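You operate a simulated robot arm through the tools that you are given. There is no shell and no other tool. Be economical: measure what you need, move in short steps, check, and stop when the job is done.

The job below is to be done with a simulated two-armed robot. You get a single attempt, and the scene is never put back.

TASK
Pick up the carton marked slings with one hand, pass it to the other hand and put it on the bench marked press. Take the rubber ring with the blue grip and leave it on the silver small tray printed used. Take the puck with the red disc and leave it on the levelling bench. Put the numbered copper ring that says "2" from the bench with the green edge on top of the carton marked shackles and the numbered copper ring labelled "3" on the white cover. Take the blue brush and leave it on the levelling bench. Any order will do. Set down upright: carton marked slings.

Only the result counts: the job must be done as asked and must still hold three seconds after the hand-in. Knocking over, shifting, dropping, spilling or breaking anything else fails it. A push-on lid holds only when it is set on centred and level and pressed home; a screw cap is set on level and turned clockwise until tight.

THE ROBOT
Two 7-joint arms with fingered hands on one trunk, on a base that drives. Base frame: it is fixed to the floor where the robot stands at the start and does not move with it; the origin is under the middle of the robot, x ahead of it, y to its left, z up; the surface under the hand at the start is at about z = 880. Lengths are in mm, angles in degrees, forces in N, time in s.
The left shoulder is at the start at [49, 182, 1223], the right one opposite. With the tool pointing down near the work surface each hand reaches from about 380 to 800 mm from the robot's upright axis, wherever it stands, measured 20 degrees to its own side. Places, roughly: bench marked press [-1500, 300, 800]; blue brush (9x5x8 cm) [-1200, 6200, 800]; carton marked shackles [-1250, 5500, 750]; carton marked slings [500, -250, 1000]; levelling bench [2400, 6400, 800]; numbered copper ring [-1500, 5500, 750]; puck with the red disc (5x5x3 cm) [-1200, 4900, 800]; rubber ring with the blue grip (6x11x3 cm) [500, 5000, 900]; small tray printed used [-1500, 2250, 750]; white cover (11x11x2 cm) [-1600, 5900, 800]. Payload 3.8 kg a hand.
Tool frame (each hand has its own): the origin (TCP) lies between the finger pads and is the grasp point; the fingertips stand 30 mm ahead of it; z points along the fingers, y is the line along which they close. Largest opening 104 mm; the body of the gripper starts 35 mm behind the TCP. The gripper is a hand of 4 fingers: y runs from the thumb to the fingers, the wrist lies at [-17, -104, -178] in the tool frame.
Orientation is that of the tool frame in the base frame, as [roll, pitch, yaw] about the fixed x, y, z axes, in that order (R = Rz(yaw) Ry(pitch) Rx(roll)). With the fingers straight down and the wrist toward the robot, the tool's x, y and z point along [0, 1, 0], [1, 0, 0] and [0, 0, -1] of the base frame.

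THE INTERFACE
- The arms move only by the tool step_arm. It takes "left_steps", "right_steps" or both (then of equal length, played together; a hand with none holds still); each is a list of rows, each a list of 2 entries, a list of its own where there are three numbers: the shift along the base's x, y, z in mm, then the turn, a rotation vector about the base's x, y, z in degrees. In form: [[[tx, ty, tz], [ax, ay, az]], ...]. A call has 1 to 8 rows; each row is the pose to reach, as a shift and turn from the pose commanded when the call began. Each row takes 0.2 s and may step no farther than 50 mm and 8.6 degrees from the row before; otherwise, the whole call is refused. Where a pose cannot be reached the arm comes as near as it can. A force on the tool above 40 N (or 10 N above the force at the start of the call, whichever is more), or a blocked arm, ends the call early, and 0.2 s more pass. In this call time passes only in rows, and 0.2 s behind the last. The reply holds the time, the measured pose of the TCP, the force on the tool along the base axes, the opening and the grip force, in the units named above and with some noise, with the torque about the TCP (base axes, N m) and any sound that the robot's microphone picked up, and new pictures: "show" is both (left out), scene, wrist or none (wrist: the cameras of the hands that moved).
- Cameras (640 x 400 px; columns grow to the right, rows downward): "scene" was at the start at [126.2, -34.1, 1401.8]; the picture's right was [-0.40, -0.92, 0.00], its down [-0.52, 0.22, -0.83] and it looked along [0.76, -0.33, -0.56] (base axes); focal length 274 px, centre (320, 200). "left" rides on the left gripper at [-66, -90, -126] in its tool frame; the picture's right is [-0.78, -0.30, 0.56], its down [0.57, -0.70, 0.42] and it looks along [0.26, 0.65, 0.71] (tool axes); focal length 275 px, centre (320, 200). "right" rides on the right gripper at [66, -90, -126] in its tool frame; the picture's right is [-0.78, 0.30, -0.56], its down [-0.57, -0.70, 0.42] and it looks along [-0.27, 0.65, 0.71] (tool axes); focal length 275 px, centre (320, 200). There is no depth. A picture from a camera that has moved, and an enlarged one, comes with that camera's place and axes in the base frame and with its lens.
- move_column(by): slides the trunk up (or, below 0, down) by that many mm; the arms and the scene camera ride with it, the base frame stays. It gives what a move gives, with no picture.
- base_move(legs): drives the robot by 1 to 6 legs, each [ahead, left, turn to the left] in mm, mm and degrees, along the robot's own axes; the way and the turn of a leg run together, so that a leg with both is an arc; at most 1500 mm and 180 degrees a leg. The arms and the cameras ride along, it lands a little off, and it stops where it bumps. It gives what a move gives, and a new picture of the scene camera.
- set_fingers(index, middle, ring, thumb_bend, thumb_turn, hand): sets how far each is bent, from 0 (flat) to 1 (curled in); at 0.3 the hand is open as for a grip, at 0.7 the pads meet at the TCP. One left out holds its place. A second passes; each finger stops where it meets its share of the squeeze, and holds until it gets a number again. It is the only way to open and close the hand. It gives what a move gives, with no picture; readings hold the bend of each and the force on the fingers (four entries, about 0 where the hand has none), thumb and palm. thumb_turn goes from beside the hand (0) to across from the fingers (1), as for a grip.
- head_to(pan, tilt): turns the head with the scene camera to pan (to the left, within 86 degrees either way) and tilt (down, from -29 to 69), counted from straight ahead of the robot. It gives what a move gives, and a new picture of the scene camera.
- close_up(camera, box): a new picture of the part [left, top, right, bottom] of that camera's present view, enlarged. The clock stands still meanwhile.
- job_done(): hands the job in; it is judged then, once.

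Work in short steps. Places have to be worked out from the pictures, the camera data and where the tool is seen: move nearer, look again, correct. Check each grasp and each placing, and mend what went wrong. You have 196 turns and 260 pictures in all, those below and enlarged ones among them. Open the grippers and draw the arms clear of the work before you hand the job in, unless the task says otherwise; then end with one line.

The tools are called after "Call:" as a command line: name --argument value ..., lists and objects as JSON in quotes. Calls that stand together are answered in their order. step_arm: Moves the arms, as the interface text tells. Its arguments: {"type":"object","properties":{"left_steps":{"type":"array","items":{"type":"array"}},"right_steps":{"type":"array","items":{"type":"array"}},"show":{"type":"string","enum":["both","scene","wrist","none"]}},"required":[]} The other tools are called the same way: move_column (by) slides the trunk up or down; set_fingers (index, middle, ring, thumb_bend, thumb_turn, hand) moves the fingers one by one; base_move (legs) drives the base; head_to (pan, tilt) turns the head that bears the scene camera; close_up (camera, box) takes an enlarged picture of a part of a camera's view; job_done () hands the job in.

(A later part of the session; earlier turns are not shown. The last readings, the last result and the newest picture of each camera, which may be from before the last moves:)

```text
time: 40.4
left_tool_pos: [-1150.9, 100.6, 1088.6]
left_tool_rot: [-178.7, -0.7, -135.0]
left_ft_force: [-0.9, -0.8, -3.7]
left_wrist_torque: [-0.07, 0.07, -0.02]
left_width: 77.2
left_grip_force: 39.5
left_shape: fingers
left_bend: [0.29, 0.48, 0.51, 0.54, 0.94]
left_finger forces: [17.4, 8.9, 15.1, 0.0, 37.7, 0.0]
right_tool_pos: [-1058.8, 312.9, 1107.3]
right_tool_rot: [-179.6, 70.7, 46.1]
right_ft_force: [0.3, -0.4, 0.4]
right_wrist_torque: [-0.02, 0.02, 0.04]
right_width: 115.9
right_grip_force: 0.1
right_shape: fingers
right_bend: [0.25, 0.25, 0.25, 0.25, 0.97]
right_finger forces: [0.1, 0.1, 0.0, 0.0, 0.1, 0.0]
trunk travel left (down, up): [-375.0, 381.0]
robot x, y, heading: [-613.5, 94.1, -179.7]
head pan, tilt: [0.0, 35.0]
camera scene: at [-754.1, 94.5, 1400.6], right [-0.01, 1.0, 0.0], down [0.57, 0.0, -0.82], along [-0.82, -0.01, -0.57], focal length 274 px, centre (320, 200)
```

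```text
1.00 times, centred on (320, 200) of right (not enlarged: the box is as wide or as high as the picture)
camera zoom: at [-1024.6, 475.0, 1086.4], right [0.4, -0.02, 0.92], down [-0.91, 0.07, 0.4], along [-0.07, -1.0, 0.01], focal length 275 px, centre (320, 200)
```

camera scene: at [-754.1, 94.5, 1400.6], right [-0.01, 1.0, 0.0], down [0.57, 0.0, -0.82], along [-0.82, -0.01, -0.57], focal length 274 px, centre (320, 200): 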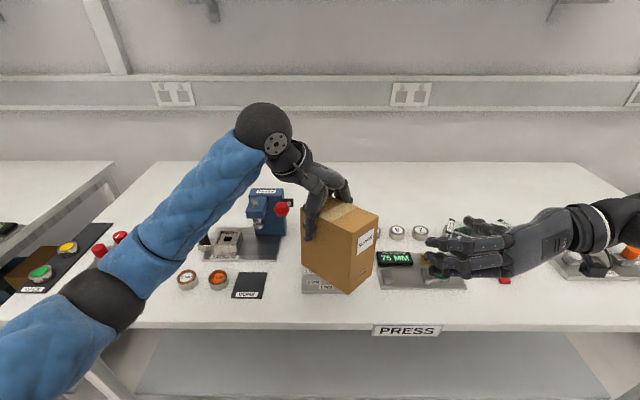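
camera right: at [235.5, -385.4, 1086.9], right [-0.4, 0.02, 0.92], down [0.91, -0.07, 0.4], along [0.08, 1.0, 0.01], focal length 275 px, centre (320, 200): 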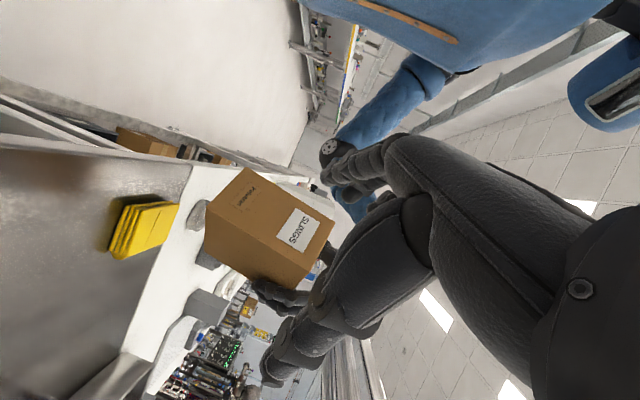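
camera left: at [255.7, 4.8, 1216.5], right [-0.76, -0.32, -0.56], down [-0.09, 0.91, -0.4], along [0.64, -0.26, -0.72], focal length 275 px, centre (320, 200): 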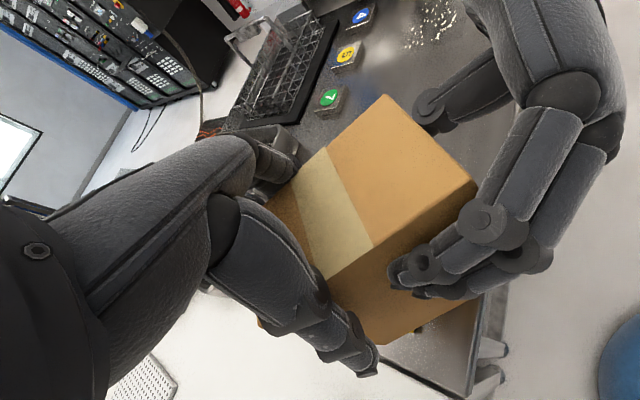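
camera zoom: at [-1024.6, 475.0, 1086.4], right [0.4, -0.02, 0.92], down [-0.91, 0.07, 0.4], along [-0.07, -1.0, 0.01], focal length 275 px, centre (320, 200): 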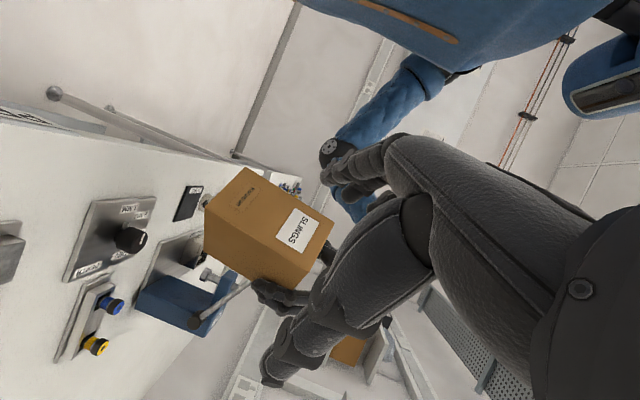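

The area behind the carton is partly hidden, so I'll swing the carton aside (to -y) for a clear view of the bench.

Call:
step_arm --left_steps '[[[0, -50, 10], [0, 0, 0]], [[0, -100, 20], [0, 0, 0]], [[0, -150, 30], [0, 0, 0]], [[0, -200, 40], [0, 0, 0]], [[0, -250, 40], [0, 0, 0]]]' --show "none"

Call:
close_up --camera "scene" --box '[180, 140, 500, 340]'

```text
refused: row 1 steps farther than a row can; nothing moved
```

```text
2.00 times, centred on (340, 240) of scene
camera zoom: at [-754.1, 94.5, 1400.6], right [-0.01, 1.0, 0.0], down [0.57, 0.0, -0.82], along [-0.82, -0.01, -0.57], focal length 548 px, centre (280, 120)
```

zoom: 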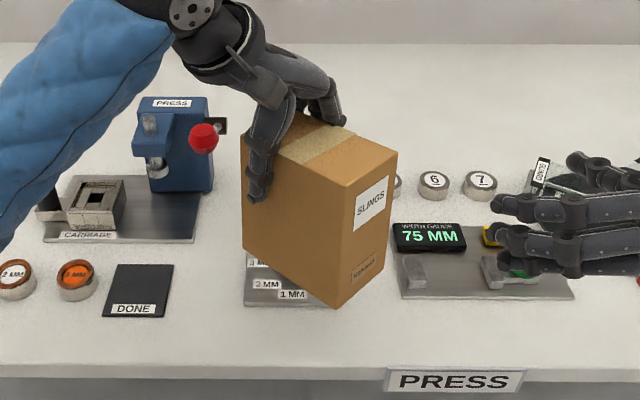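

Row steps must stay under 50 mm in total, so I'll repeat with smaller ones.

Call:
step_arm --left_steps '[[[0, -45, 8], [0, 0, 0]], [[0, -90, 16], [0, 0, 0]], [[0, -135, 24], [0, 0, 0]], [[0, -180, 32], [0, 0, 0]], [[0, -225, 40], [0, 0, 0]]]' --show "none"

Call:
close_up --camera "scene" --box '[180, 140, 500, 340]'

```text
time: 41.6
left_tool_pos: [-1149.1, -127.5, 1131.4]
left_tool_rot: [-178.7, -0.7, -134.9]
left_ft_force: [-0.2, -0.6, -3.7]
left_wrist_torque: [-0.07, 0.08, 0.02]
left_width: 76.9
left_grip_force: 39.5
left_shape: fingers
left_bend: [0.29, 0.48, 0.51, 0.54, 0.94]
left_finger forces: [17.5, 8.7, 15.1, 0.0, 37.6, 0.1]
right_tool_pos: [-1057.0, 310.2, 1108.9]
right_tool_rot: [-179.5, 70.6, 46.1]
right_ft_force: [-0.6, -0.7, -0.3]
right_wrist_torque: [0.02, 0.0, -0.04]
right_width: 116.0
right_grip_force: 0.0
right_shape: fingers
right_bend: [0.25, 0.25, 0.25, 0.25, 0.97]
right_finger forces: [0.0, 0.0, 0.0, 0.0, 0.0, 0.0]
trunk travel left (down, up): [-375.0, 381.0]
robot x, y, heading: [-611.9, 91.1, -179.5]
head pan, tilt: [0.0, 35.0]
```

```text
2.00 times, centred on (340, 240) of scene
camera zoom: at [-752.3, 92.4, 1400.9], right [-0.01, 1.0, 0.0], down [0.57, 0.0, -0.82], along [-0.82, -0.01, -0.57], focal length 548 px, centre (280, 120)
```

zoom: 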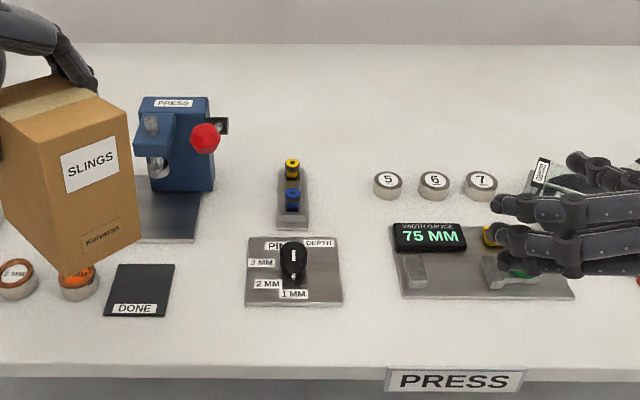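

Now it's clear: the area behind the knob plate and rings, x from about -1490 to -1630, is empty. I'll drive nearer and stretch the carton there.

Call:
base_move --legs '[[225, -109, 0]]'

Call:
step_arm --left_steps '[[[-33, 26, 0], [0, 0, 0]], [[-66, 52, 0], [0, 0, 0]], [[-99, 79, 0], [0, 0, 0]], [[-132, 105, 0], [0, 0, 0]], [[-165, 131, 0], [0, 0, 0]], [[-198, 158, 0], [0, 0, 0]]]' --show "scene"

```text
time: 43.4
left_tool_pos: [-1377.6, -17.9, 1129.8]
left_tool_rot: [-178.7, -0.7, -135.0]
left_ft_force: [1.5, 1.0, 4.1]
left_wrist_torque: [0.0, -0.11, 0.0]
left_width: 80.5
left_grip_force: 19.2
left_shape: fingers
left_bend: [0.27, 0.56, 0.61, 0.53, 0.96]
left_finger forces: [18.9, 1.7, 0.0, 0.0, 17.8, 0.0]
right_tool_pos: [-1286.9, 420.2, 1108.2]
right_tool_rot: [-179.9, 70.7, 45.7]
right_ft_force: [-1.0, -0.3, 0.1]
right_wrist_torque: [-0.03, -0.03, 0.05]
right_width: 116.0
right_grip_force: 0.1
right_shape: fingers
right_bend: [0.25, 0.25, 0.25, 0.25, 0.97]
right_finger forces: [0.1, 0.1, 0.1, 0.1, 0.0, 0.1]
trunk travel left (down, up): [-375.0, 381.0]
robot x, y, heading: [-842.1, 200.1, -179.9]
head pan, tilt: [0.0, 35.0]
camera scene: at [-980.0, 202.2, 1400.8], right [-0.01, 1.0, 0.0], down [0.57, 0.0, -0.82], along [-0.82, -0.01, -0.57], focal length 274 px, centre (320, 200)
```

scene: 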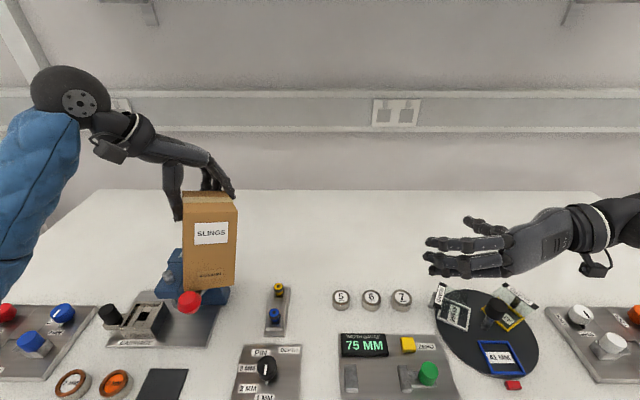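

```text
time: 44.8
left_tool_pos: [-1559.7, 133.3, 1128.3]
left_tool_rot: [-179.0, -1.0, -135.2]
left_ft_force: [-1.3, 1.4, -1.6]
left_wrist_torque: [0.02, 0.21, 0.07]
left_width: 72.2
left_grip_force: 18.2
left_shape: fingers
left_bend: [0.28, 0.57, 0.61, 0.57, 0.95]
left_finger forces: [16.6, 6.0, 0.0, 0.1, 13.5, 0.1]
left hand out of reach, approached as far as the arm can: row 6
right_tool_pos: [-1285.8, 418.1, 1108.8]
right_tool_rot: [-179.8, 70.5, 45.7]
right_ft_force: [-0.1, -0.3, 0.2]
right_wrist_torque: [0.04, 0.01, 0.02]
right_width: 115.7
right_grip_force: 0.0
right_shape: fingers
right_bend: [0.25, 0.25, 0.25, 0.25, 0.97]
right_finger forces: [0.0, 0.1, 0.0, 0.1, 0.0, 0.0]
trunk travel left (down, up): [-375.0, 381.0]
robot x, y, heading: [-840.6, 202.1, -179.6]
head pan, tilt: [0.0, 35.0]
camera scene: at [-980.6, 200.4, 1400.6], right [-0.01, 1.0, 0.0], down [0.57, 0.0, -0.82], along [-0.82, 0.0, -0.57], focal length 274 px, centre (320, 200)
```

scene: 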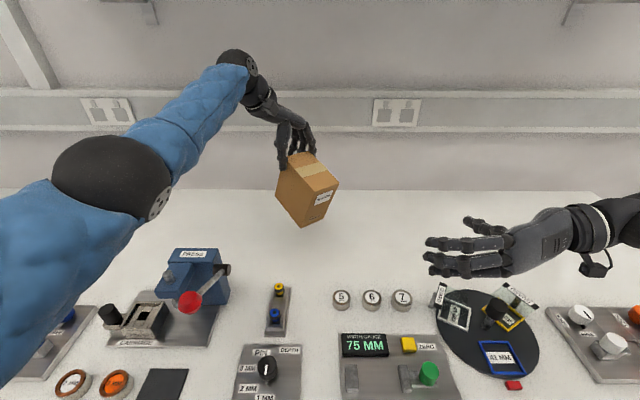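

Part of the carton slipped in the grip; it probably brushed the press lever ball (z≈1035), which itself looks unmoved. I'll inspect.

Call:
close_up --camera "scene" --box '[220, 110, 400, 240]'

Call:
close_up --camera "left" --box '[0, 0, 640, 400]'

Call:
close_up --camera "scene" --box '[90, 220, 310, 360]'

```text
3.08 times, centred on (310, 175) of scene
camera zoom: at [-980.6, 200.4, 1400.6], right [-0.01, 1.0, 0.0], down [0.57, 0.0, -0.82], along [-0.82, 0.0, -0.57], focal length 844 px, centre (351, 277)
```

zoom: 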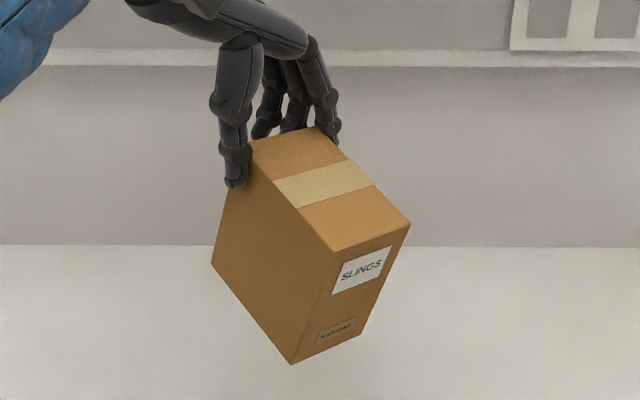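

```text
1.00 times, centred on (320, 200) of left (not enlarged: the box is as wide or as high as the picture)
camera zoom: at [-1449.6, 119.6, 1252.7], right [0.76, 0.32, -0.56], down [0.09, -0.91, -0.4], along [-0.64, 0.26, -0.72], focal length 275 px, centre (320, 200)
```

zoom: 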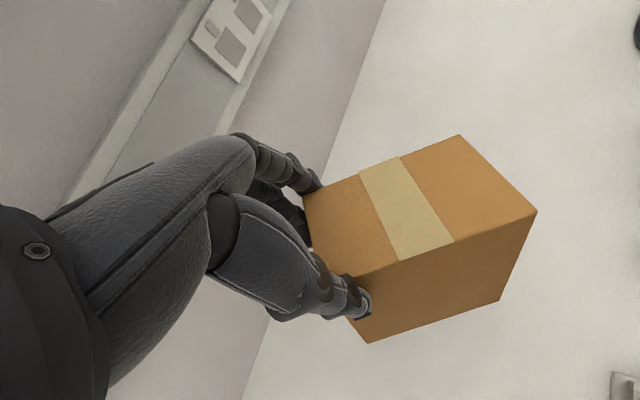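

```text
2.86 times, centred on (200, 290) of scene
camera zoom: at [-980.6, 200.4, 1400.6], right [-0.01, 1.0, 0.0], down [0.57, 0.0, -0.82], along [-0.82, 0.0, -0.57], focal length 783 px, centre (663, -57)
```

zoom: 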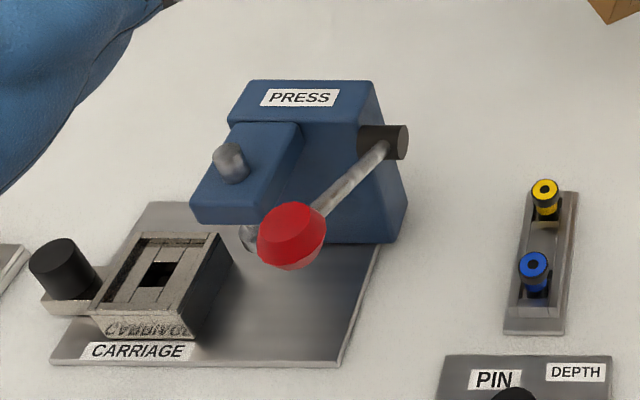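

The carton slipped about 25° nose-down but is still held. I'll lower it so that the low edge touches first and the carton levels itself; the footprint below is clear.

Call:
step_arm --left_steps '[[[0, 0, -25], [0, 0, 0]], [[0, 0, -50], [0, 0, 0]], [[0, 0, -75], [0, 0, 0]], [[0, 0, -100], [0, 0, 0]], [[0, 0, -120], [0, 0, 0]], [[0, 0, -135], [0, 0, 0]]]' --show "scene"

Call:
close_up --camera "scene" --box '[200, 140, 420, 300]'

```text
time: 46.2
left_tool_pos: [-1558.8, 132.6, 992.3]
left_tool_rot: [-178.8, -0.7, -135.1]
left_ft_force: [-0.7, -1.2, 1.1]
left_wrist_torque: [0.1, -0.03, 0.01]
left_width: 72.2
left_grip_force: 15.0
left_shape: fingers
left_bend: [0.28, 0.57, 0.61, 0.57, 0.97]
left_finger forces: [14.8, 0.0, 0.0, 0.0, 14.8, 0.0]
right_tool_pos: [-1285.4, 419.1, 1108.7]
right_tool_rot: [-179.0, 70.5, 46.5]
right_ft_force: [-0.3, 1.0, -0.1]
right_wrist_torque: [0.04, 0.01, 0.0]
right_width: 116.1
right_grip_force: 0.0
right_shape: fingers
right_bend: [0.25, 0.25, 0.25, 0.25, 0.97]
right_finger forces: [0.0, 0.0, 0.0, 0.1, 0.0, 0.0]
trunk travel left (down, up): [-375.0, 381.0]
robot x, y, heading: [-843.8, 202.7, -179.3]
head pan, tilt: [0.0, 35.0]
camera scene: at [-979.6, 201.4, 1400.8], right [-0.01, 1.0, 0.0], down [0.57, 0.0, -0.82], along [-0.82, -0.01, -0.57], focal length 274 px, centre (320, 200)
```

scene: 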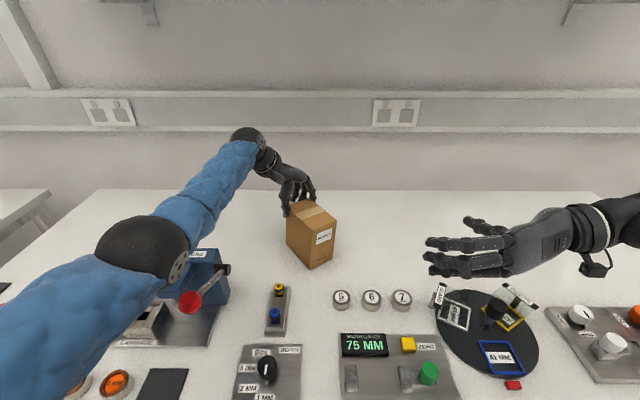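

```text
2.50 times, centred on (310, 220) of scene
camera zoom: at [-979.6, 201.4, 1400.8], right [-0.01, 1.0, 0.0], down [0.57, 0.0, -0.82], along [-0.82, -0.01, -0.57], focal length 686 px, centre (345, 150)
```

zoom: 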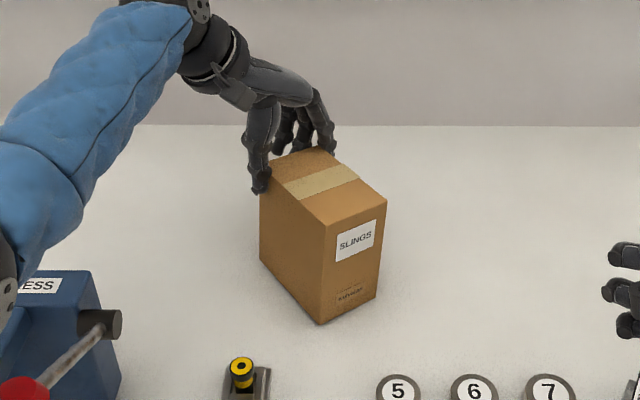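

The carton is touching down and is almost level. I'll lower gently a bit more.

Call:
step_arm --left_steps '[[[0, 0, -8], [0, 0, 0]], [[0, 0, -16], [0, 0, 0]], [[0, 0, -24], [0, 0, 0]], [[0, 0, -30], [0, 0, 0]]]' --show "none"

Call:
close_up --camera "scene" --box '[220, 160, 400, 290]'

```text
time: 47.2
left_tool_pos: [-1558.0, 132.6, 971.1]
left_tool_rot: [-179.6, -1.1, -135.0]
left_ft_force: [5.4, -6.0, 35.6]
left_wrist_torque: [0.17, -0.23, -0.03]
left_width: 73.5
left_grip_force: 24.4
left_shape: fingers
left_bend: [0.28, 0.57, 0.61, 0.57, 0.97]
left_finger forces: [20.6, 0.0, 0.1, 0.0, 27.0, 0.1]
right_tool_pos: [-1281.4, 418.4, 1110.1]
right_tool_rot: [-179.3, 70.8, 46.3]
right_ft_force: [-0.7, 0.0, 0.4]
right_wrist_torque: [-0.03, -0.03, -0.01]
right_width: 116.1
right_grip_force: 0.0
right_shape: fingers
right_bend: [0.25, 0.25, 0.25, 0.25, 0.97]
right_finger forces: [0.1, 0.0, 0.1, 0.1, 0.0, 0.0]
trunk travel left (down, up): [-375.0, 381.0]
robot x, y, heading: [-840.6, 200.0, -179.8]
head pan, tilt: [0.0, 35.0]
```

```text
3.08 times, centred on (310, 225) of scene
camera zoom: at [-974.6, 200.9, 1401.6], right [-0.01, 1.0, 0.0], down [0.57, 0.0, -0.82], along [-0.82, -0.01, -0.57], focal length 844 px, centre (351, 123)
```

zoom: 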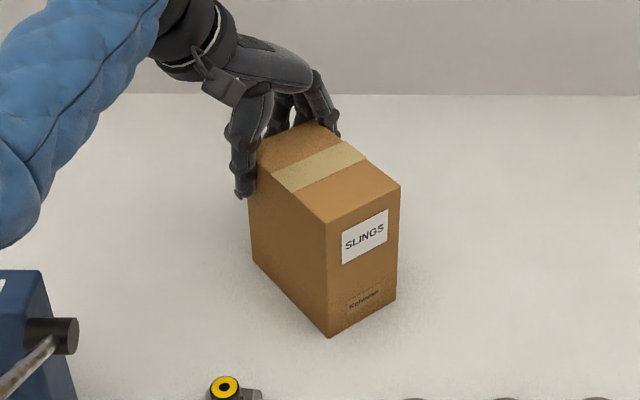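

It stands flat (35 N of contact). I'll open the left hand and rise straight up.

Call:
set_fingers --hand "left" --index 0.25 --middle 0.25 --ring 0.25 --thumb_bend 0.25

Call:
step_arm --left_steps '[[[0, 0, 20], [0, 0, 0]], [[0, 0, 50], [0, 0, 0]], [[0, 0, 90], [0, 0, 0]], [[0, 0, 130], [0, 0, 0]], [[0, 0, 170], [0, 0, 0]], [[40, 0, 190], [0, 0, 0]], [[80, 0, 200], [0, 0, 0]]]' --show "scene"

```text
time: 48.2
left_tool_pos: [-1558.3, 132.9, 961.2]
left_tool_rot: [-178.6, -0.7, -135.1]
left_ft_force: [0.0, 0.8, -0.5]
left_wrist_torque: [0.0, 0.01, -0.01]
left_width: 115.7
left_grip_force: 0.0
left_shape: fingers
left_bend: [0.25, 0.25, 0.25, 0.25, 0.97]
left_finger forces: [0.2, 0.0, 0.0, 0.0, 0.0, 0.0]
right_tool_pos: [-1283.9, 418.9, 1107.8]
right_tool_rot: [-179.7, 70.6, 45.9]
right_ft_force: [0.0, -0.1, -0.5]
right_wrist_torque: [-0.02, 0.0, 0.0]
right_width: 116.2
right_grip_force: 0.1
right_shape: fingers
right_bend: [0.25, 0.25, 0.25, 0.25, 0.97]
right_finger forces: [0.0, 0.0, 0.0, 0.1, 0.1, 0.0]
trunk travel left (down, up): [-375.0, 381.0]
robot x, y, heading: [-838.4, 201.2, -179.7]
head pan, tilt: [0.0, 35.0]
```

```text
time: 49.8
left_tool_pos: [-1544.5, 144.8, 1177.8]
left_tool_rot: [-178.7, -0.7, -135.0]
left_ft_force: [0.6, -0.2, 0.0]
left_wrist_torque: [0.0, 0.05, 0.0]
left_width: 115.7
left_grip_force: 0.1
left_shape: fingers
left_bend: [0.25, 0.25, 0.25, 0.25, 0.97]
left_finger forces: [0.0, 0.1, 0.0, 0.1, 0.0, 0.1]
left hand out of reach, approached as far as the arm can: row 6, 7
right_tool_pos: [-1283.9, 419.7, 1109.1]
right_tool_rot: [-179.3, 70.7, 46.2]
right_ft_force: [0.6, -0.3, 0.2]
right_wrist_torque: [-0.01, 0.0, 0.01]
right_width: 115.9
right_grip_force: 0.1
right_shape: fingers
right_bend: [0.25, 0.25, 0.25, 0.25, 0.97]
right_finger forces: [0.0, 0.0, 0.1, 0.1, 0.1, 0.1]
trunk travel left (down, up): [-375.0, 381.0]
robot x, y, heading: [-843.0, 198.4, -179.7]
head pan, tilt: [0.0, 35.0]
camera scene: at [-978.8, 201.9, 1400.9], right [-0.01, 1.0, 0.0], down [0.57, 0.0, -0.82], along [-0.82, -0.01, -0.57], focal length 274 px, centre (320, 200)
```

scene: 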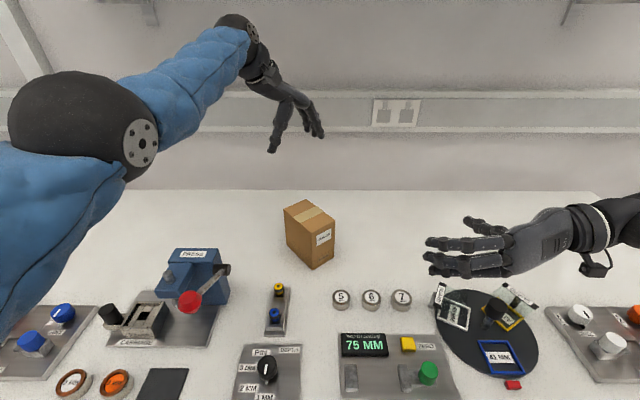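

The carton stands upright on the press bench. Now I'll back away, tuck the left arm in, and start turning the right hand back to pointing down.

Call:
base_move --legs '[[-440, 0, 0]]'

Call:
step_arm --left_steps '[[[37, -11, 0], [0, 0, 0]], [[74, -22, 0], [0, 0, 0]], [[110, -33, 0], [0, 0, 0]], [[147, -44, 0], [0, 0, 0]], [[183, -56, 0], [0, 0, 7]], [[220, -67, 0], [0, 0, 14]]]' --right_steps '[[[0, 10, 5], [0, 0, -7.5]], [[-10, 20, 10], [0, 0, -15]], [[-20, 30, 15], [0, 0, -22.5]], [[-30, 40, 20], [0, 0, -30]], [[-40, 50, 25], [0, 0, -37.5]], [[-50, 60, 30], [0, 0, -45]]]' --show "none"

Call:
step_arm --right_steps '[[[5, 0, 8], [0, -8.5, 0]], [[10, 0, 16], [0, -17, 0]], [[15, 0, 24], [0, -25.5, 0]], [[20, 0, 32], [0, -34, 0]], [[25, 0, 40], [0, -42.5, 0]], [[30, 0, 48], [0, -51, 0]], [[35, 0, 56], [0, -59.5, 0]], [[40, 0, 64], [0, -68, 0]]]' --show "none"

Call:
step_arm --right_steps '[[[0, 0, 0], [0, 0, -8.5]], [[0, 5, 0], [0, 0, -17]], [[0, 10, 0], [0, 0, -25.5]], [[0, 15, 0], [0, 0, -34]], [[0, 20, 0], [0, 0, -42.5]], [[0, 20, 0], [0, 0, -51]], [[0, 20, 0], [0, 0, -59.5]], [[0, 20, 0], [0, 0, -68]]]' --show "scene"

```text
time: 52.5
left_tool_pos: [-1104.8, 149.4, 1177.3]
left_tool_rot: [-178.7, -0.8, -135.2]
left_ft_force: [0.1, 0.3, 1.0]
left_wrist_torque: [0.0, 0.01, 0.0]
left_width: 115.6
left_grip_force: 0.0
left_shape: fingers
left_bend: [0.25, 0.25, 0.25, 0.25, 0.97]
left_finger forces: [0.1, 0.0, 0.0, 0.0, 0.1, 0.0]
right_tool_pos: [-842.1, 422.1, 1107.4]
right_tool_rot: [-179.4, 70.7, 46.1]
right_ft_force: [0.1, 0.8, 0.9]
right_wrist_torque: [0.03, -0.01, 0.01]
right_width: 116.0
right_grip_force: 0.0
right_shape: fingers
right_bend: [0.25, 0.25, 0.25, 0.25, 0.97]
right_finger forces: [0.0, 0.0, 0.0, 0.1, 0.1, 0.0]
trunk travel left (down, up): [-375.0, 381.0]
robot x, y, heading: [-403.6, 204.5, -179.8]
head pan, tilt: [0.0, 35.0]
camera scene: at [-539.1, 204.1, 1400.9], right [0.0, 1.0, 0.0], down [0.57, 0.0, -0.82], along [-0.82, 0.0, -0.57], focal length 274 px, centre (320, 200)
```

scene: 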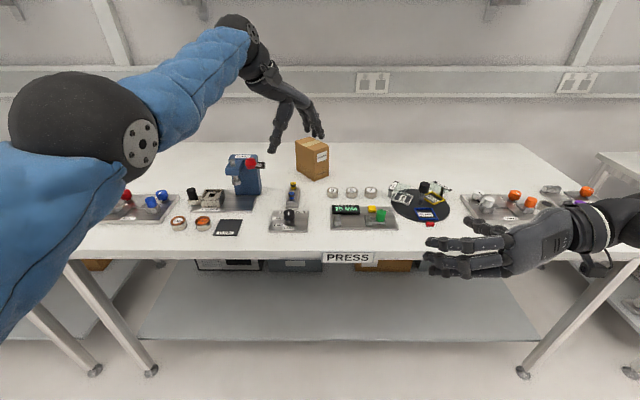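

```text
time: 53.9
left_tool_pos: [-1102.5, 127.3, 1248.8]
left_tool_rot: [-178.4, -0.8, -123.5]
left_ft_force: [-0.4, 0.7, 0.4]
left_wrist_torque: [0.01, -0.02, -0.01]
left_width: 115.8
left_grip_force: 0.1
left_shape: fingers
left_bend: [0.25, 0.25, 0.25, 0.25, 0.97]
left_finger forces: [0.0, 0.0, 0.0, 0.0, 0.0, 0.0]
left hand out of reach, approached as far as the arm can: row 1, 2, 3, 4, 5, 6
right_tool_pos: [-894.3, 483.8, 1138.1]
right_tool_rot: [179.8, 70.6, 0.3]
right_ft_force: [0.0, 0.7, -0.5]
right_wrist_torque: [0.0, -0.01, 0.0]
right_width: 116.0
right_grip_force: 0.0
right_shape: fingers
right_bend: [0.25, 0.25, 0.25, 0.25, 0.97]
right_finger forces: [0.1, 0.1, 0.1, 0.1, 0.0, 0.1]
trunk travel left (down, up): [-375.0, 381.0]
robot x, y, heading: [-404.9, 201.0, -179.9]
head pan, tilt: [0.0, 35.0]
```

```text
time: 55.7
left_tool_pos: [-1103.2, 126.2, 1248.4]
left_tool_rot: [-178.5, -0.6, -123.7]
left_ft_force: [-1.0, 0.2, -0.9]
left_wrist_torque: [-0.01, 0.01, -0.02]
left_width: 116.0
left_grip_force: 0.0
left_shape: fingers
left_bend: [0.25, 0.25, 0.25, 0.25, 0.97]
left_finger forces: [0.0, 0.0, 0.0, 0.0, 0.0, 0.0]
right_tool_pos: [-854.3, 482.4, 1203.1]
right_tool_rot: [179.7, 2.5, 0.3]
right_ft_force: [0.0, 0.4, -1.0]
right_wrist_torque: [0.0, -0.01, -0.01]
right_width: 116.1
right_grip_force: 0.0
right_shape: fingers
right_bend: [0.25, 0.25, 0.25, 0.25, 0.97]
right_finger forces: [0.1, 0.0, 0.0, 0.0, 0.1, 0.0]
trunk travel left (down, up): [-375.0, 381.0]
robot x, y, heading: [-401.0, 199.9, -179.6]
head pan, tilt: [0.0, 35.0]
```

```text
time: 57.7
left_tool_pos: [-1099.9, 126.2, 1249.7]
left_tool_rot: [-178.5, -0.7, -123.8]
left_ft_force: [1.6, 0.1, -0.9]
left_wrist_torque: [-0.02, 0.02, 0.03]
left_width: 116.2
left_grip_force: 0.1
left_shape: fingers
left_bend: [0.25, 0.25, 0.25, 0.25, 0.97]
left_finger forces: [0.0, 0.0, 0.0, 0.0, 0.1, 0.1]
right_tool_pos: [-885.3, 521.8, 1213.5]
right_tool_rot: [179.2, -4.5, -49.0]
right_ft_force: [0.5, 0.2, 0.7]
right_wrist_torque: [-0.01, 0.04, -0.01]
right_width: 115.5
right_grip_force: 0.2
right_shape: fingers
right_bend: [0.25, 0.25, 0.25, 0.25, 0.97]
right_finger forces: [0.1, 0.1, 0.0, 0.0, 0.1, 0.0]
right hand out of reach, approached as far as the arm can: row 5, 6, 7, 8
trunk travel left (down, up): [-375.0, 381.0]
robot x, y, heading: [-404.4, 203.1, -179.9]
head pan, tilt: [0.0, 35.0]
stopped in row 8 (right hand): the arm was blocked; the commanded pose is now the measured one
camera scene: at [-538.2, 205.0, 1401.1], right [0.0, 1.0, 0.0], down [0.57, 0.0, -0.82], along [-0.82, 0.0, -0.57], focal length 274 px, centre (320, 200)
```

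scene: 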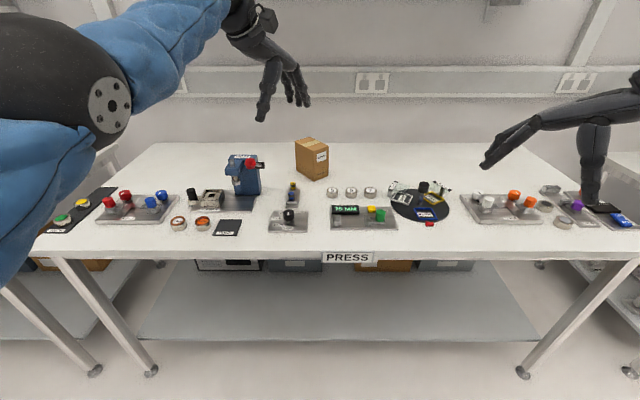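

Both arms are near awkward limits. I'll lower and retract the left hand while moving the right back toward its starting pose.

Call:
step_arm --left_steps '[[[5, 0, -40], [0, 0, 0]], [[10, 0, -80], [0, 0, 0]], [[30, -10, -120], [0, 0, 0]], [[60, -20, -150], [0, 0, 0]], [[100, -30, -160], [0, 0, 0]], [[145, -40, -160], [0, 0, 5]], [[190, -50, -160], [0, 0, 10]], [[230, -60, -160], [0, 0, 15]]]' --right_steps '[[[10, 10, -10], [0, 0, 0]], [[20, 20, -20], [0, 3, -5]], [[30, 30, -30], [0, 4.5, -10]], [[45, 45, -35], [0, 4.5, -16]], [[55, 55, -40], [0, 4.5, -22]], [[65, 65, -45], [0, 4.5, -28]], [[75, 75, -50], [0, 4.5, -34]], [[81, 81, -50], [0, 4.5, -40]]]' --show "scene"

```text
time: 59.5
left_tool_pos: [-1144.1, 114.7, 1127.3]
left_tool_rot: [-178.3, -0.4, -108.5]
left_ft_force: [-0.2, -0.8, 0.1]
left_wrist_torque: [0.02, 0.0, -0.01]
left_width: 115.9
left_grip_force: 0.2
left_shape: fingers
left_bend: [0.25, 0.25, 0.25, 0.25, 0.97]
left_finger forces: [0.0, 0.1, 0.0, 0.0, 0.0, 0.0]
left hand out of reach, approached as far as the arm can: row 1, 2, 3, 4, 5, 6, 7, 8
right_tool_pos: [-867.3, 763.4, 1154.7]
right_tool_rot: [175.1, -3.1, -81.6]
right_ft_force: [-0.5, -0.1, 1.0]
right_wrist_torque: [0.02, -0.02, 0.0]
right_width: 115.7
right_grip_force: 0.0
right_shape: fingers
right_bend: [0.25, 0.25, 0.25, 0.25, 0.97]
right_finger forces: [0.0, 0.0, 0.1, 0.0, 0.1, 0.1]
right hand out of reach, approached as far as the arm can: row 2, 3, 4, 5, 6, 7, 8
trunk travel left (down, up): [-375.0, 381.0]
robot x, y, heading: [-401.8, 203.0, -180.1]
head pan, tilt: [0.0, 35.0]
camera scene: at [-539.9, 202.9, 1400.9], right [0.0, 1.0, 0.0], down [0.57, 0.0, -0.82], along [-0.82, 0.0, -0.57], focal length 274 px, centre (320, 200)
```

scene: 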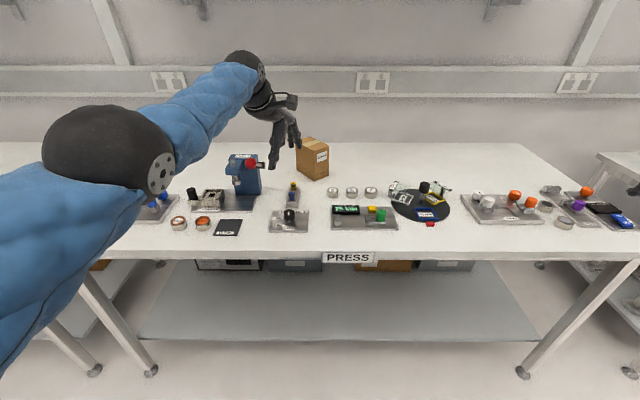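

I'll return the left hand along its earlier workable pose (yaw 45° relative to the robot) and level the right hand.

Call:
step_arm --left_steps '[[[0, 0, 0], [0, 0, -7]], [[0, 0, 0], [0, 0, -14]], [[20, -10, 0], [0, 0, -21]], [[60, -30, 0], [0, 0, -26.5]], [[100, -55, 0], [0, 0, -26.5]], [[140, -78, 0], [0, 0, -26.5]], [[180, -100, 0], [0, 0, -26.5]], [[202, -112, 0], [0, 0, -26.5]]]' --right_steps '[[[0, -10, 0], [2, -2, -3]], [[0, -30, 0], [3.8, -4.4, -6]], [[10, -50, 5], [3.8, -4.4, -8.4]], [[20, -75, 10], [3.8, -4.4, -8.4]], [[30, -100, 15], [3.8, -4.4, -8.4]], [[40, -125, 20], [3.8, -4.4, -8.4]], [[55, -150, 25], [3.8, -4.4, -8.4]], [[65, -160, 30], [3.8, -4.4, -8.4]]]' --show "none"

```text
time: 61.3
left_tool_pos: [-1119.1, 13.7, 1163.1]
left_tool_rot: [-178.5, -0.7, -135.2]
left_ft_force: [0.2, 0.0, 0.1]
left_wrist_torque: [0.0, -0.03, -0.04]
left_width: 115.9
left_grip_force: 0.0
left_shape: fingers
left_bend: [0.25, 0.25, 0.25, 0.25, 0.97]
left_finger forces: [0.0, 0.0, 0.0, 0.0, 0.0, 0.0]
left hand out of reach, approached as far as the arm can: row 1, 2, 3, 4, 5, 6, 7, 8
right_tool_pos: [-899.2, 810.6, 1181.7]
right_tool_rot: [179.9, 0.2, -89.7]
right_ft_force: [0.5, 0.4, -0.3]
right_wrist_torque: [-0.03, 0.0, -0.03]
right_width: 115.9
right_grip_force: 0.2
right_shape: fingers
right_bend: [0.25, 0.25, 0.25, 0.25, 0.97]
right_finger forces: [0.0, 0.0, 0.1, 0.0, 0.1, 0.1]
right hand out of reach, approached as far as the arm can: row 1, 2, 3, 4, 5, 6, 7, 8
trunk travel left (down, up): [-375.0, 381.0]
robot x, y, heading: [-408.8, 209.7, -180.0]
head pan, tilt: [0.0, 35.0]
```

I realise the commanded poses accumulate even when they can't be reached, so I was commanding the hands into the body. I'll shift both commands back outward to sensible spots.

Call:
step_arm --left_steps '[[[-46, 10, 12], [0, 0, 0]], [[-92, 21, 24], [0, 0, 0]], [[-138, 32, 36], [0, 0, 0]], [[-184, 42, 47], [0, 0, 0]], [[-230, 53, 59], [0, 0, 0]], [[-276, 64, 71], [0, 0, 0]], [[-322, 74, 83], [0, 0, 0]], [[-368, 85, 95], [0, 0, 0]]]' --right_steps '[[[-12, 20, 0], [0, 0, 1]], [[-25, 40, 0], [0, 0, 2]], [[-37, 60, 0], [0, 0, 3]], [[-50, 80, 0], [0, 0, 4]], [[-62, 100, 0], [0, 0, 5]], [[-75, 120, 0], [0, 0, 6]], [[-87, 140, 0], [0, 0, 7]], [[-99, 160, 0], [0, 0, 7]]]' --show "none"

Call:
step_arm --left_steps '[[[-46, 10, 12], [0, 0, 0]], [[-92, 21, 24], [0, 0, 0]], [[-135, 31, 34], [0, 0, 0]], [[-135, 31, 34], [0, 0, 0]]]' --show "scene"

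```text
time: 63.1
left_tool_pos: [-1122.4, 40.6, 1162.9]
left_tool_rot: [-178.4, -0.6, -135.2]
left_ft_force: [-0.8, 0.2, 0.3]
left_wrist_torque: [0.02, 0.0, -0.03]
left_width: 115.9
left_grip_force: 0.0
left_shape: fingers
left_bend: [0.25, 0.25, 0.25, 0.25, 0.97]
left_finger forces: [0.0, 0.1, 0.0, 0.0, 0.0, 0.0]
left hand out of reach, approached as far as the arm can: row 1, 2, 3, 4, 5, 6, 7, 8
right_tool_pos: [-968.7, 871.3, 1173.0]
right_tool_rot: [179.7, 0.3, -83.0]
right_ft_force: [-0.4, 0.3, -0.2]
right_wrist_torque: [0.01, 0.03, -0.01]
right_width: 115.7
right_grip_force: 0.2
right_shape: fingers
right_bend: [0.25, 0.25, 0.25, 0.25, 0.97]
right_finger forces: [0.0, 0.0, 0.0, 0.0, 0.0, 0.0]
right hand out of reach, approached as far as the arm can: row 5, 6, 7, 8
trunk travel left (down, up): [-375.0, 381.0]
robot x, y, heading: [-402.6, 202.0, -179.9]
head pan, tilt: [0.0, 35.0]
```

```text
time: 64.1
left_tool_pos: [-1121.2, 42.3, 1163.8]
left_tool_rot: [-178.5, -0.5, -135.1]
left_ft_force: [0.3, -0.4, -0.4]
left_wrist_torque: [-0.01, -0.02, -0.01]
left_width: 115.9
left_grip_force: 0.0
left_shape: fingers
left_bend: [0.25, 0.25, 0.25, 0.25, 0.97]
left_finger forces: [0.1, 0.1, 0.1, 0.0, 0.1, 0.1]
left hand out of reach, approached as far as the arm can: row 1, 2, 3, 4
right_tool_pos: [-969.4, 872.2, 1174.8]
right_tool_rot: [179.7, 0.4, -83.0]
right_ft_force: [0.2, 0.2, 0.9]
right_wrist_torque: [0.0, 0.06, 0.0]
right_width: 115.8
right_grip_force: 0.0
right_shape: fingers
right_bend: [0.25, 0.25, 0.25, 0.25, 0.97]
right_finger forces: [0.1, 0.0, 0.0, 0.1, 0.0, 0.1]
trunk travel left (down, up): [-375.0, 381.0]
robot x, y, heading: [-403.3, 203.1, -180.1]
head pan, tilt: [0.0, 35.0]
camera scene: at [-540.0, 204.1, 1400.8], right [0.0, 1.0, 0.0], down [0.57, 0.0, -0.82], along [-0.82, 0.0, -0.57], focal length 274 px, centre (320, 200)
```

scene: 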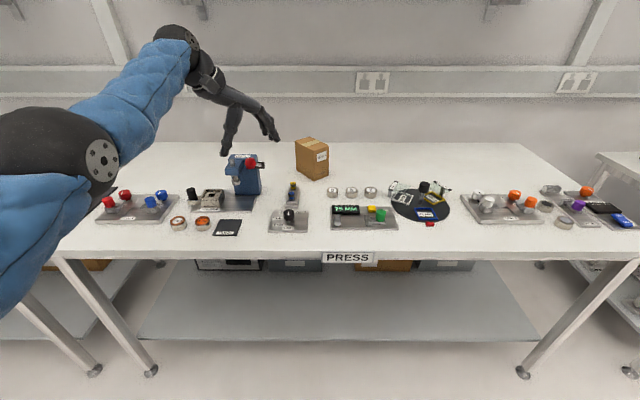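

Both arms seem stretched to their limits. I'll swing the left hand to its own side and down, and pull the right one in diagonally.

Call:
step_arm --left_steps '[[[15, -25, -10], [0, 0, 0]], [[30, -50, -20], [0, 0, 0]], [[45, -75, -35], [0, 0, 0]], [[60, -100, -50], [0, 0, 0]], [[80, -125, -65], [0, 0, 0]], [[100, -150, -80], [0, 0, 0]], [[120, -170, -90], [0, 0, 0]]]' --right_steps '[[[18, -31, -4], [0, 0, 0]], [[36, -62, -8], [0, 0, 0]], [[54, -93, -12], [0, 0, 0]], [[72, -124, -16], [0, 0, 0]], [[90, -155, -20], [0, 0, 0]], [[108, -186, -24], [0, 0, 0]], [[126, -217, -25], [0, 0, 0]]]' --show "none"

```text
time: 65.7
left_tool_pos: [-1002.2, -127.0, 1074.8]
left_tool_rot: [-178.6, -0.7, -135.2]
left_ft_force: [0.4, 0.6, 0.8]
left_wrist_torque: [-0.01, 0.03, 0.02]
left_width: 115.6
left_grip_force: 0.1
left_shape: fingers
left_bend: [0.25, 0.25, 0.25, 0.25, 0.97]
left_finger forces: [0.1, 0.0, 0.1, 0.1, 0.0, 0.1]
right_tool_pos: [-905.5, 764.2, 1159.8]
right_tool_rot: [179.8, 0.2, -82.6]
right_ft_force: [0.7, 0.0, 0.4]
right_wrist_torque: [0.04, -0.01, 0.01]
right_width: 116.0
right_grip_force: 0.0
right_shape: fingers
right_bend: [0.25, 0.25, 0.25, 0.25, 0.97]
right_finger forces: [0.0, 0.1, 0.1, 0.0, 0.0, 0.1]
right hand out of reach, approached as far as the arm can: row 4, 5, 6, 7
trunk travel left (down, up): [-375.0, 381.0]
robot x, y, heading: [-403.2, 205.6, -180.0]
head pan, tilt: [0.0, 35.0]
```

The left arm responds again. The right needs its wrist turned back outward (yaw +45), so I'll do that while pulling both in.

Call:
step_arm --left_steps '[[[15, 10, 5], [0, 0, 0]], [[30, 25, 10], [0, 0, 0]], [[45, 40, 15], [0, 0, 0]], [[60, 60, 20], [0, 0, 0]], [[75, 80, 25], [0, 0, 0]], [[90, 100, 30], [0, 0, 0]], [[105, 115, 35], [0, 0, 0]], [[119, 132, 40], [0, 0, 0]]]' --right_steps '[[[-10, 0, 0], [0, 0, 7.5]], [[-10, -5, 0], [0, 0, 15]], [[-10, -10, 0], [0, 0, 22.5]], [[-10, -20, 0], [0, 0, 30]], [[-10, -50, 0], [0, 0, 37.5]], [[-5, -90, 0], [0, 0, 45]], [[0, -130, 0], [0, 0, 50]], [[0, -170, 0], [0, 0, 50]]]' --show "none"

```text
time: 67.5
left_tool_pos: [-881.9, 5.4, 1114.7]
left_tool_rot: [-178.6, -0.6, -135.1]
left_ft_force: [0.2, 0.5, 0.1]
left_wrist_torque: [-0.02, 0.01, 0.01]
left_width: 115.9
left_grip_force: 0.1
left_shape: fingers
left_bend: [0.25, 0.25, 0.25, 0.25, 0.97]
left_finger forces: [0.0, 0.0, 0.1, 0.0, 0.0, 0.0]
right_tool_pos: [-904.1, 592.1, 1158.4]
right_tool_rot: [179.7, 0.2, -33.1]
right_ft_force: [0.4, 0.6, 0.8]
right_wrist_torque: [-0.01, 0.03, -0.01]
right_width: 116.0
right_grip_force: 0.1
right_shape: fingers
right_bend: [0.25, 0.25, 0.25, 0.25, 0.97]
right_finger forces: [0.0, 0.1, 0.0, 0.1, 0.0, 0.0]
trunk travel left (down, up): [-375.0, 381.0]
robot x, y, heading: [-402.6, 200.3, -180.0]
head pan, tilt: [0.0, 35.0]
```

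Both arms are tucked and responsive. I'll turn to face +y and drive up the aisle.

Call:
base_move --legs '[[0, 0, -90], [1500, 0, 0], [1300, 0, 0]]'

```text
time: 84.8
left_tool_pos: [-655.2, 3472.1, 1114.0]
left_tool_rot: [-178.5, -0.7, 136.0]
left_ft_force: [-0.3, -0.1, -0.3]
left_wrist_torque: [-0.01, -0.02, 0.01]
left_width: 115.6
left_grip_force: 0.1
left_shape: fingers
left_bend: [0.25, 0.25, 0.25, 0.25, 0.97]
left_finger forces: [0.0, 0.0, 0.0, 0.0, 0.0, 0.0]
right_tool_pos: [-68.8, 3506.4, 1159.5]
right_tool_rot: [179.8, 0.3, -121.8]
right_ft_force: [0.8, 0.3, -0.6]
right_wrist_torque: [-0.01, -0.03, 0.0]
right_width: 115.8
right_grip_force: 0.1
right_shape: fingers
right_bend: [0.25, 0.25, 0.25, 0.25, 0.97]
right_finger forces: [0.0, 0.0, 0.0, 0.0, 0.0, 0.0]
trunk travel left (down, up): [-375.0, 381.0]
robot x, y, heading: [-449.9, 2997.0, 91.3]
head pan, tilt: [0.0, 35.0]
camera scene: at [-453.3, 3133.0, 1400.8], right [1.0, 0.02, 0.0], down [0.01, -0.57, -0.82], along [-0.02, 0.82, -0.57], focal length 274 px, centre (320, 200)
```

scene: 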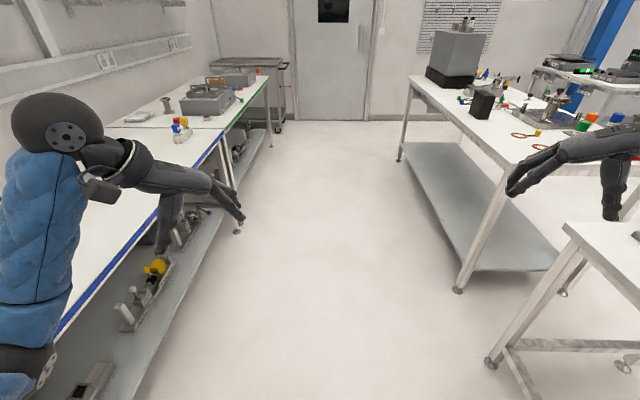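

The green-edged bench is ahead on the left. I'll drive up to it and turn left to face it.

Call:
base_move --legs '[[1500, -80, -1.3], [900, 0, 0], [0, 0, 90]]'

```text
refused: leg 1 is longer than a leg can be; nothing moved
```

Call:
base_move --legs '[[1400, -80, -1.3], [1000, 0, 0], [0, 0, 90]]'

```text
time: 100.4
left_tool_pos: [-849.9, 5218.1, 1114.1]
left_tool_rot: [-178.6, -0.6, -136.1]
left_ft_force: [0.4, 0.4, 0.0]
left_wrist_torque: [0.0, 0.01, -0.04]
left_width: 115.9
left_grip_force: 0.1
left_shape: fingers
left_bend: [0.25, 0.25, 0.25, 0.25, 0.97]
left_finger forces: [0.1, 0.0, 0.0, 0.1, 0.0, 0.1]
right_tool_pos: [-861.6, 5805.9, 1159.9]
right_tool_rot: [179.8, 0.3, -34.0]
right_ft_force: [0.4, 0.8, -0.4]
right_wrist_torque: [-0.03, 0.01, 0.02]
right_width: 115.8
right_grip_force: 0.0
right_shape: fingers
right_bend: [0.25, 0.25, 0.25, 0.25, 0.97]
right_finger forces: [0.0, 0.0, 0.0, 0.0, 0.1, 0.0]
trunk travel left (down, up): [-375.0, 381.0]
robot x, y, heading: [-367.0, 5406.3, 179.3]
head pan, tilt: [0.0, 35.0]
camera scene: at [-504.4, 5410.9, 1400.8], right [0.01, 1.0, 0.0], down [0.57, -0.01, -0.82], along [-0.82, 0.01, -0.57], focal length 274 px, centre (320, 200)
```

scene: 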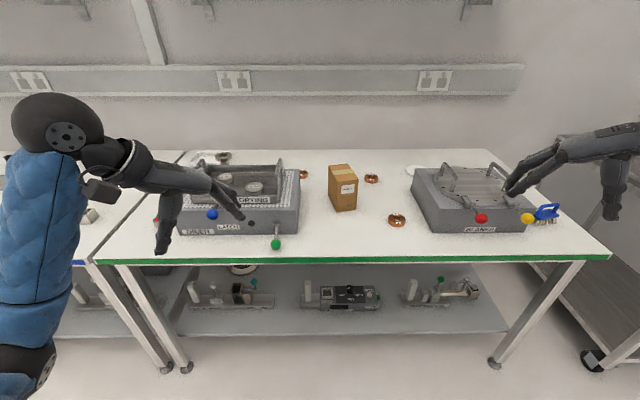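

Call:
close_up --camera "scene" --box '[130, 140, 450, 260]'

Call:
close_up --camera "scene" --box '[320, 150, 620, 260]'

```text
2.00 times, centred on (290, 200) of scene
camera zoom: at [-504.4, 5410.9, 1400.8], right [0.01, 1.0, 0.0], down [0.57, -0.01, -0.82], along [-0.82, 0.01, -0.57], focal length 548 px, centre (380, 200)
```

zoom: 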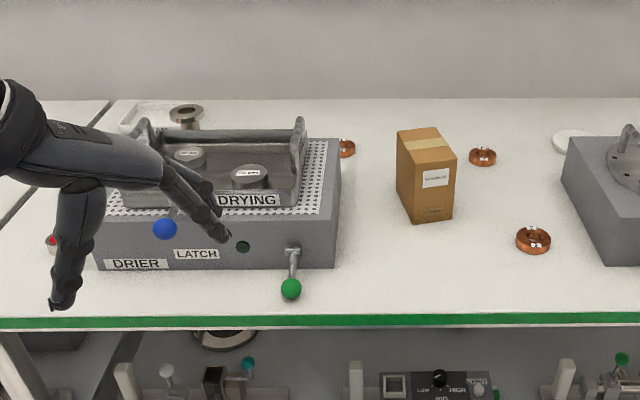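

```text
2.13 times, centred on (470, 205) of scene
camera zoom: at [-504.4, 5410.9, 1400.8], right [0.01, 1.0, 0.0], down [0.57, -0.01, -0.82], along [-0.82, 0.01, -0.57], focal length 585 px, centre (0, 189)
```

zoom: 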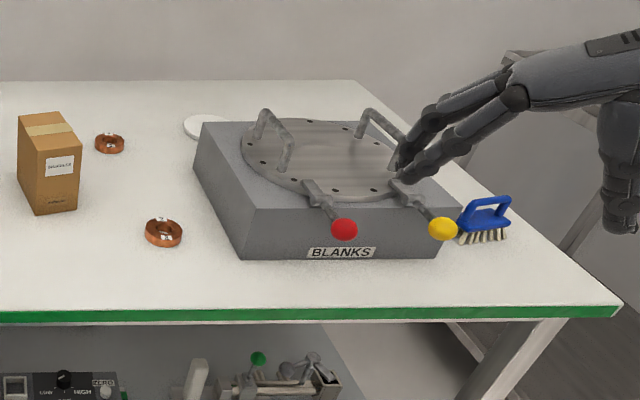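

The scene shows three copper rings, the carton, the white cover behind the BLANKS block, the brush at the right and the puck at the left. I'll drive closer to read the ring numbers and measure from a second viewpoint.

Call:
base_move --legs '[[360, -190, 0.7]]'

Call:
head_to --pan 0 --tilt 45

```text
time: 103.0
left_tool_pos: [-1206.9, 5409.3, 1114.6]
left_tool_rot: [-178.5, -0.5, -135.6]
left_ft_force: [-0.7, 0.2, -0.6]
left_wrist_torque: [-0.01, -0.01, 0.0]
left_width: 115.9
left_grip_force: 0.0
left_shape: fingers
left_bend: [0.25, 0.25, 0.25, 0.25, 0.97]
left_finger forces: [0.0, 0.1, 0.0, 0.0, 0.1, 0.1]
right_tool_pos: [-1224.9, 5997.6, 1158.6]
right_tool_rot: [179.7, 0.2, -33.6]
right_ft_force: [-0.7, 0.5, 0.0]
right_wrist_torque: [-0.02, 0.0, 0.01]
right_width: 115.8
right_grip_force: 0.0
right_shape: fingers
right_bend: [0.25, 0.25, 0.25, 0.25, 0.97]
right_finger forces: [0.1, 0.1, 0.0, 0.0, 0.1, 0.0]
trunk travel left (down, up): [-375.0, 381.0]
robot x, y, heading: [-724.1, 5605.3, 179.3]
head pan, tilt: [0.0, 35.0]
camera scene: at [-863.9, 5605.3, 1400.7], right [0.01, 1.0, 0.0], down [0.57, 0.0, -0.82], along [-0.82, 0.0, -0.57], focal length 274 px, centre (320, 200)
```

scene: 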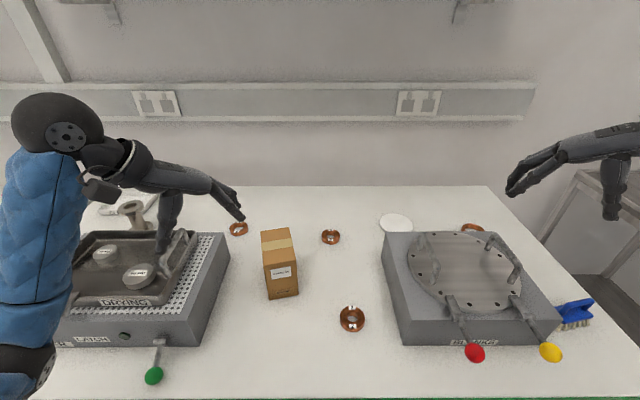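

```text
time: 103.7
left_tool_pos: [-1206.4, 5409.1, 1114.8]
left_tool_rot: [-178.5, -0.6, -135.6]
left_ft_force: [-0.3, -0.5, 0.7]
left_wrist_torque: [-0.02, -0.02, 0.02]
left_width: 115.9
left_grip_force: 0.0
left_shape: fingers
left_bend: [0.25, 0.25, 0.25, 0.25, 0.97]
left_finger forces: [0.0, 0.0, 0.0, 0.0, 0.0, 0.1]
right_tool_pos: [-1224.2, 5996.9, 1159.5]
right_tool_rot: [179.8, 0.3, -33.5]
right_ft_force: [0.0, 0.5, 0.2]
right_wrist_torque: [-0.02, 0.01, -0.01]
right_width: 115.9
right_grip_force: 0.1
right_shape: fingers
right_bend: [0.25, 0.25, 0.25, 0.25, 0.97]
right_finger forces: [0.0, 0.1, 0.0, 0.0, 0.0, 0.1]
trunk travel left (down, up): [-375.0, 381.0]
robot x, y, heading: [-726.2, 5606.2, 179.5]
head pan, tilt: [0.0, 45.0]
camera scene: at [-856.1, 5604.7, 1386.1], right [0.01, 1.0, 0.0], down [0.71, 0.0, -0.71], along [-0.71, 0.0, -0.71], focal length 274 px, centre (320, 200)
```

scene: 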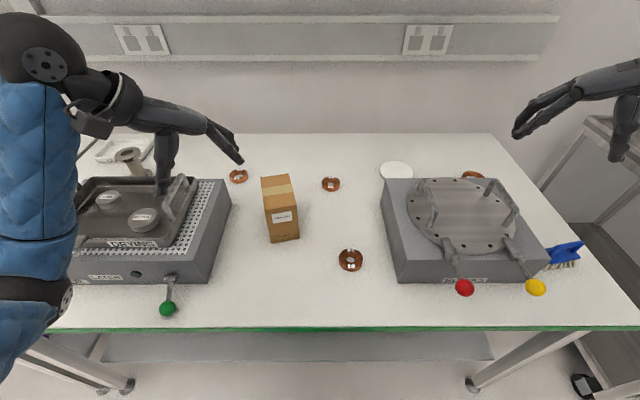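

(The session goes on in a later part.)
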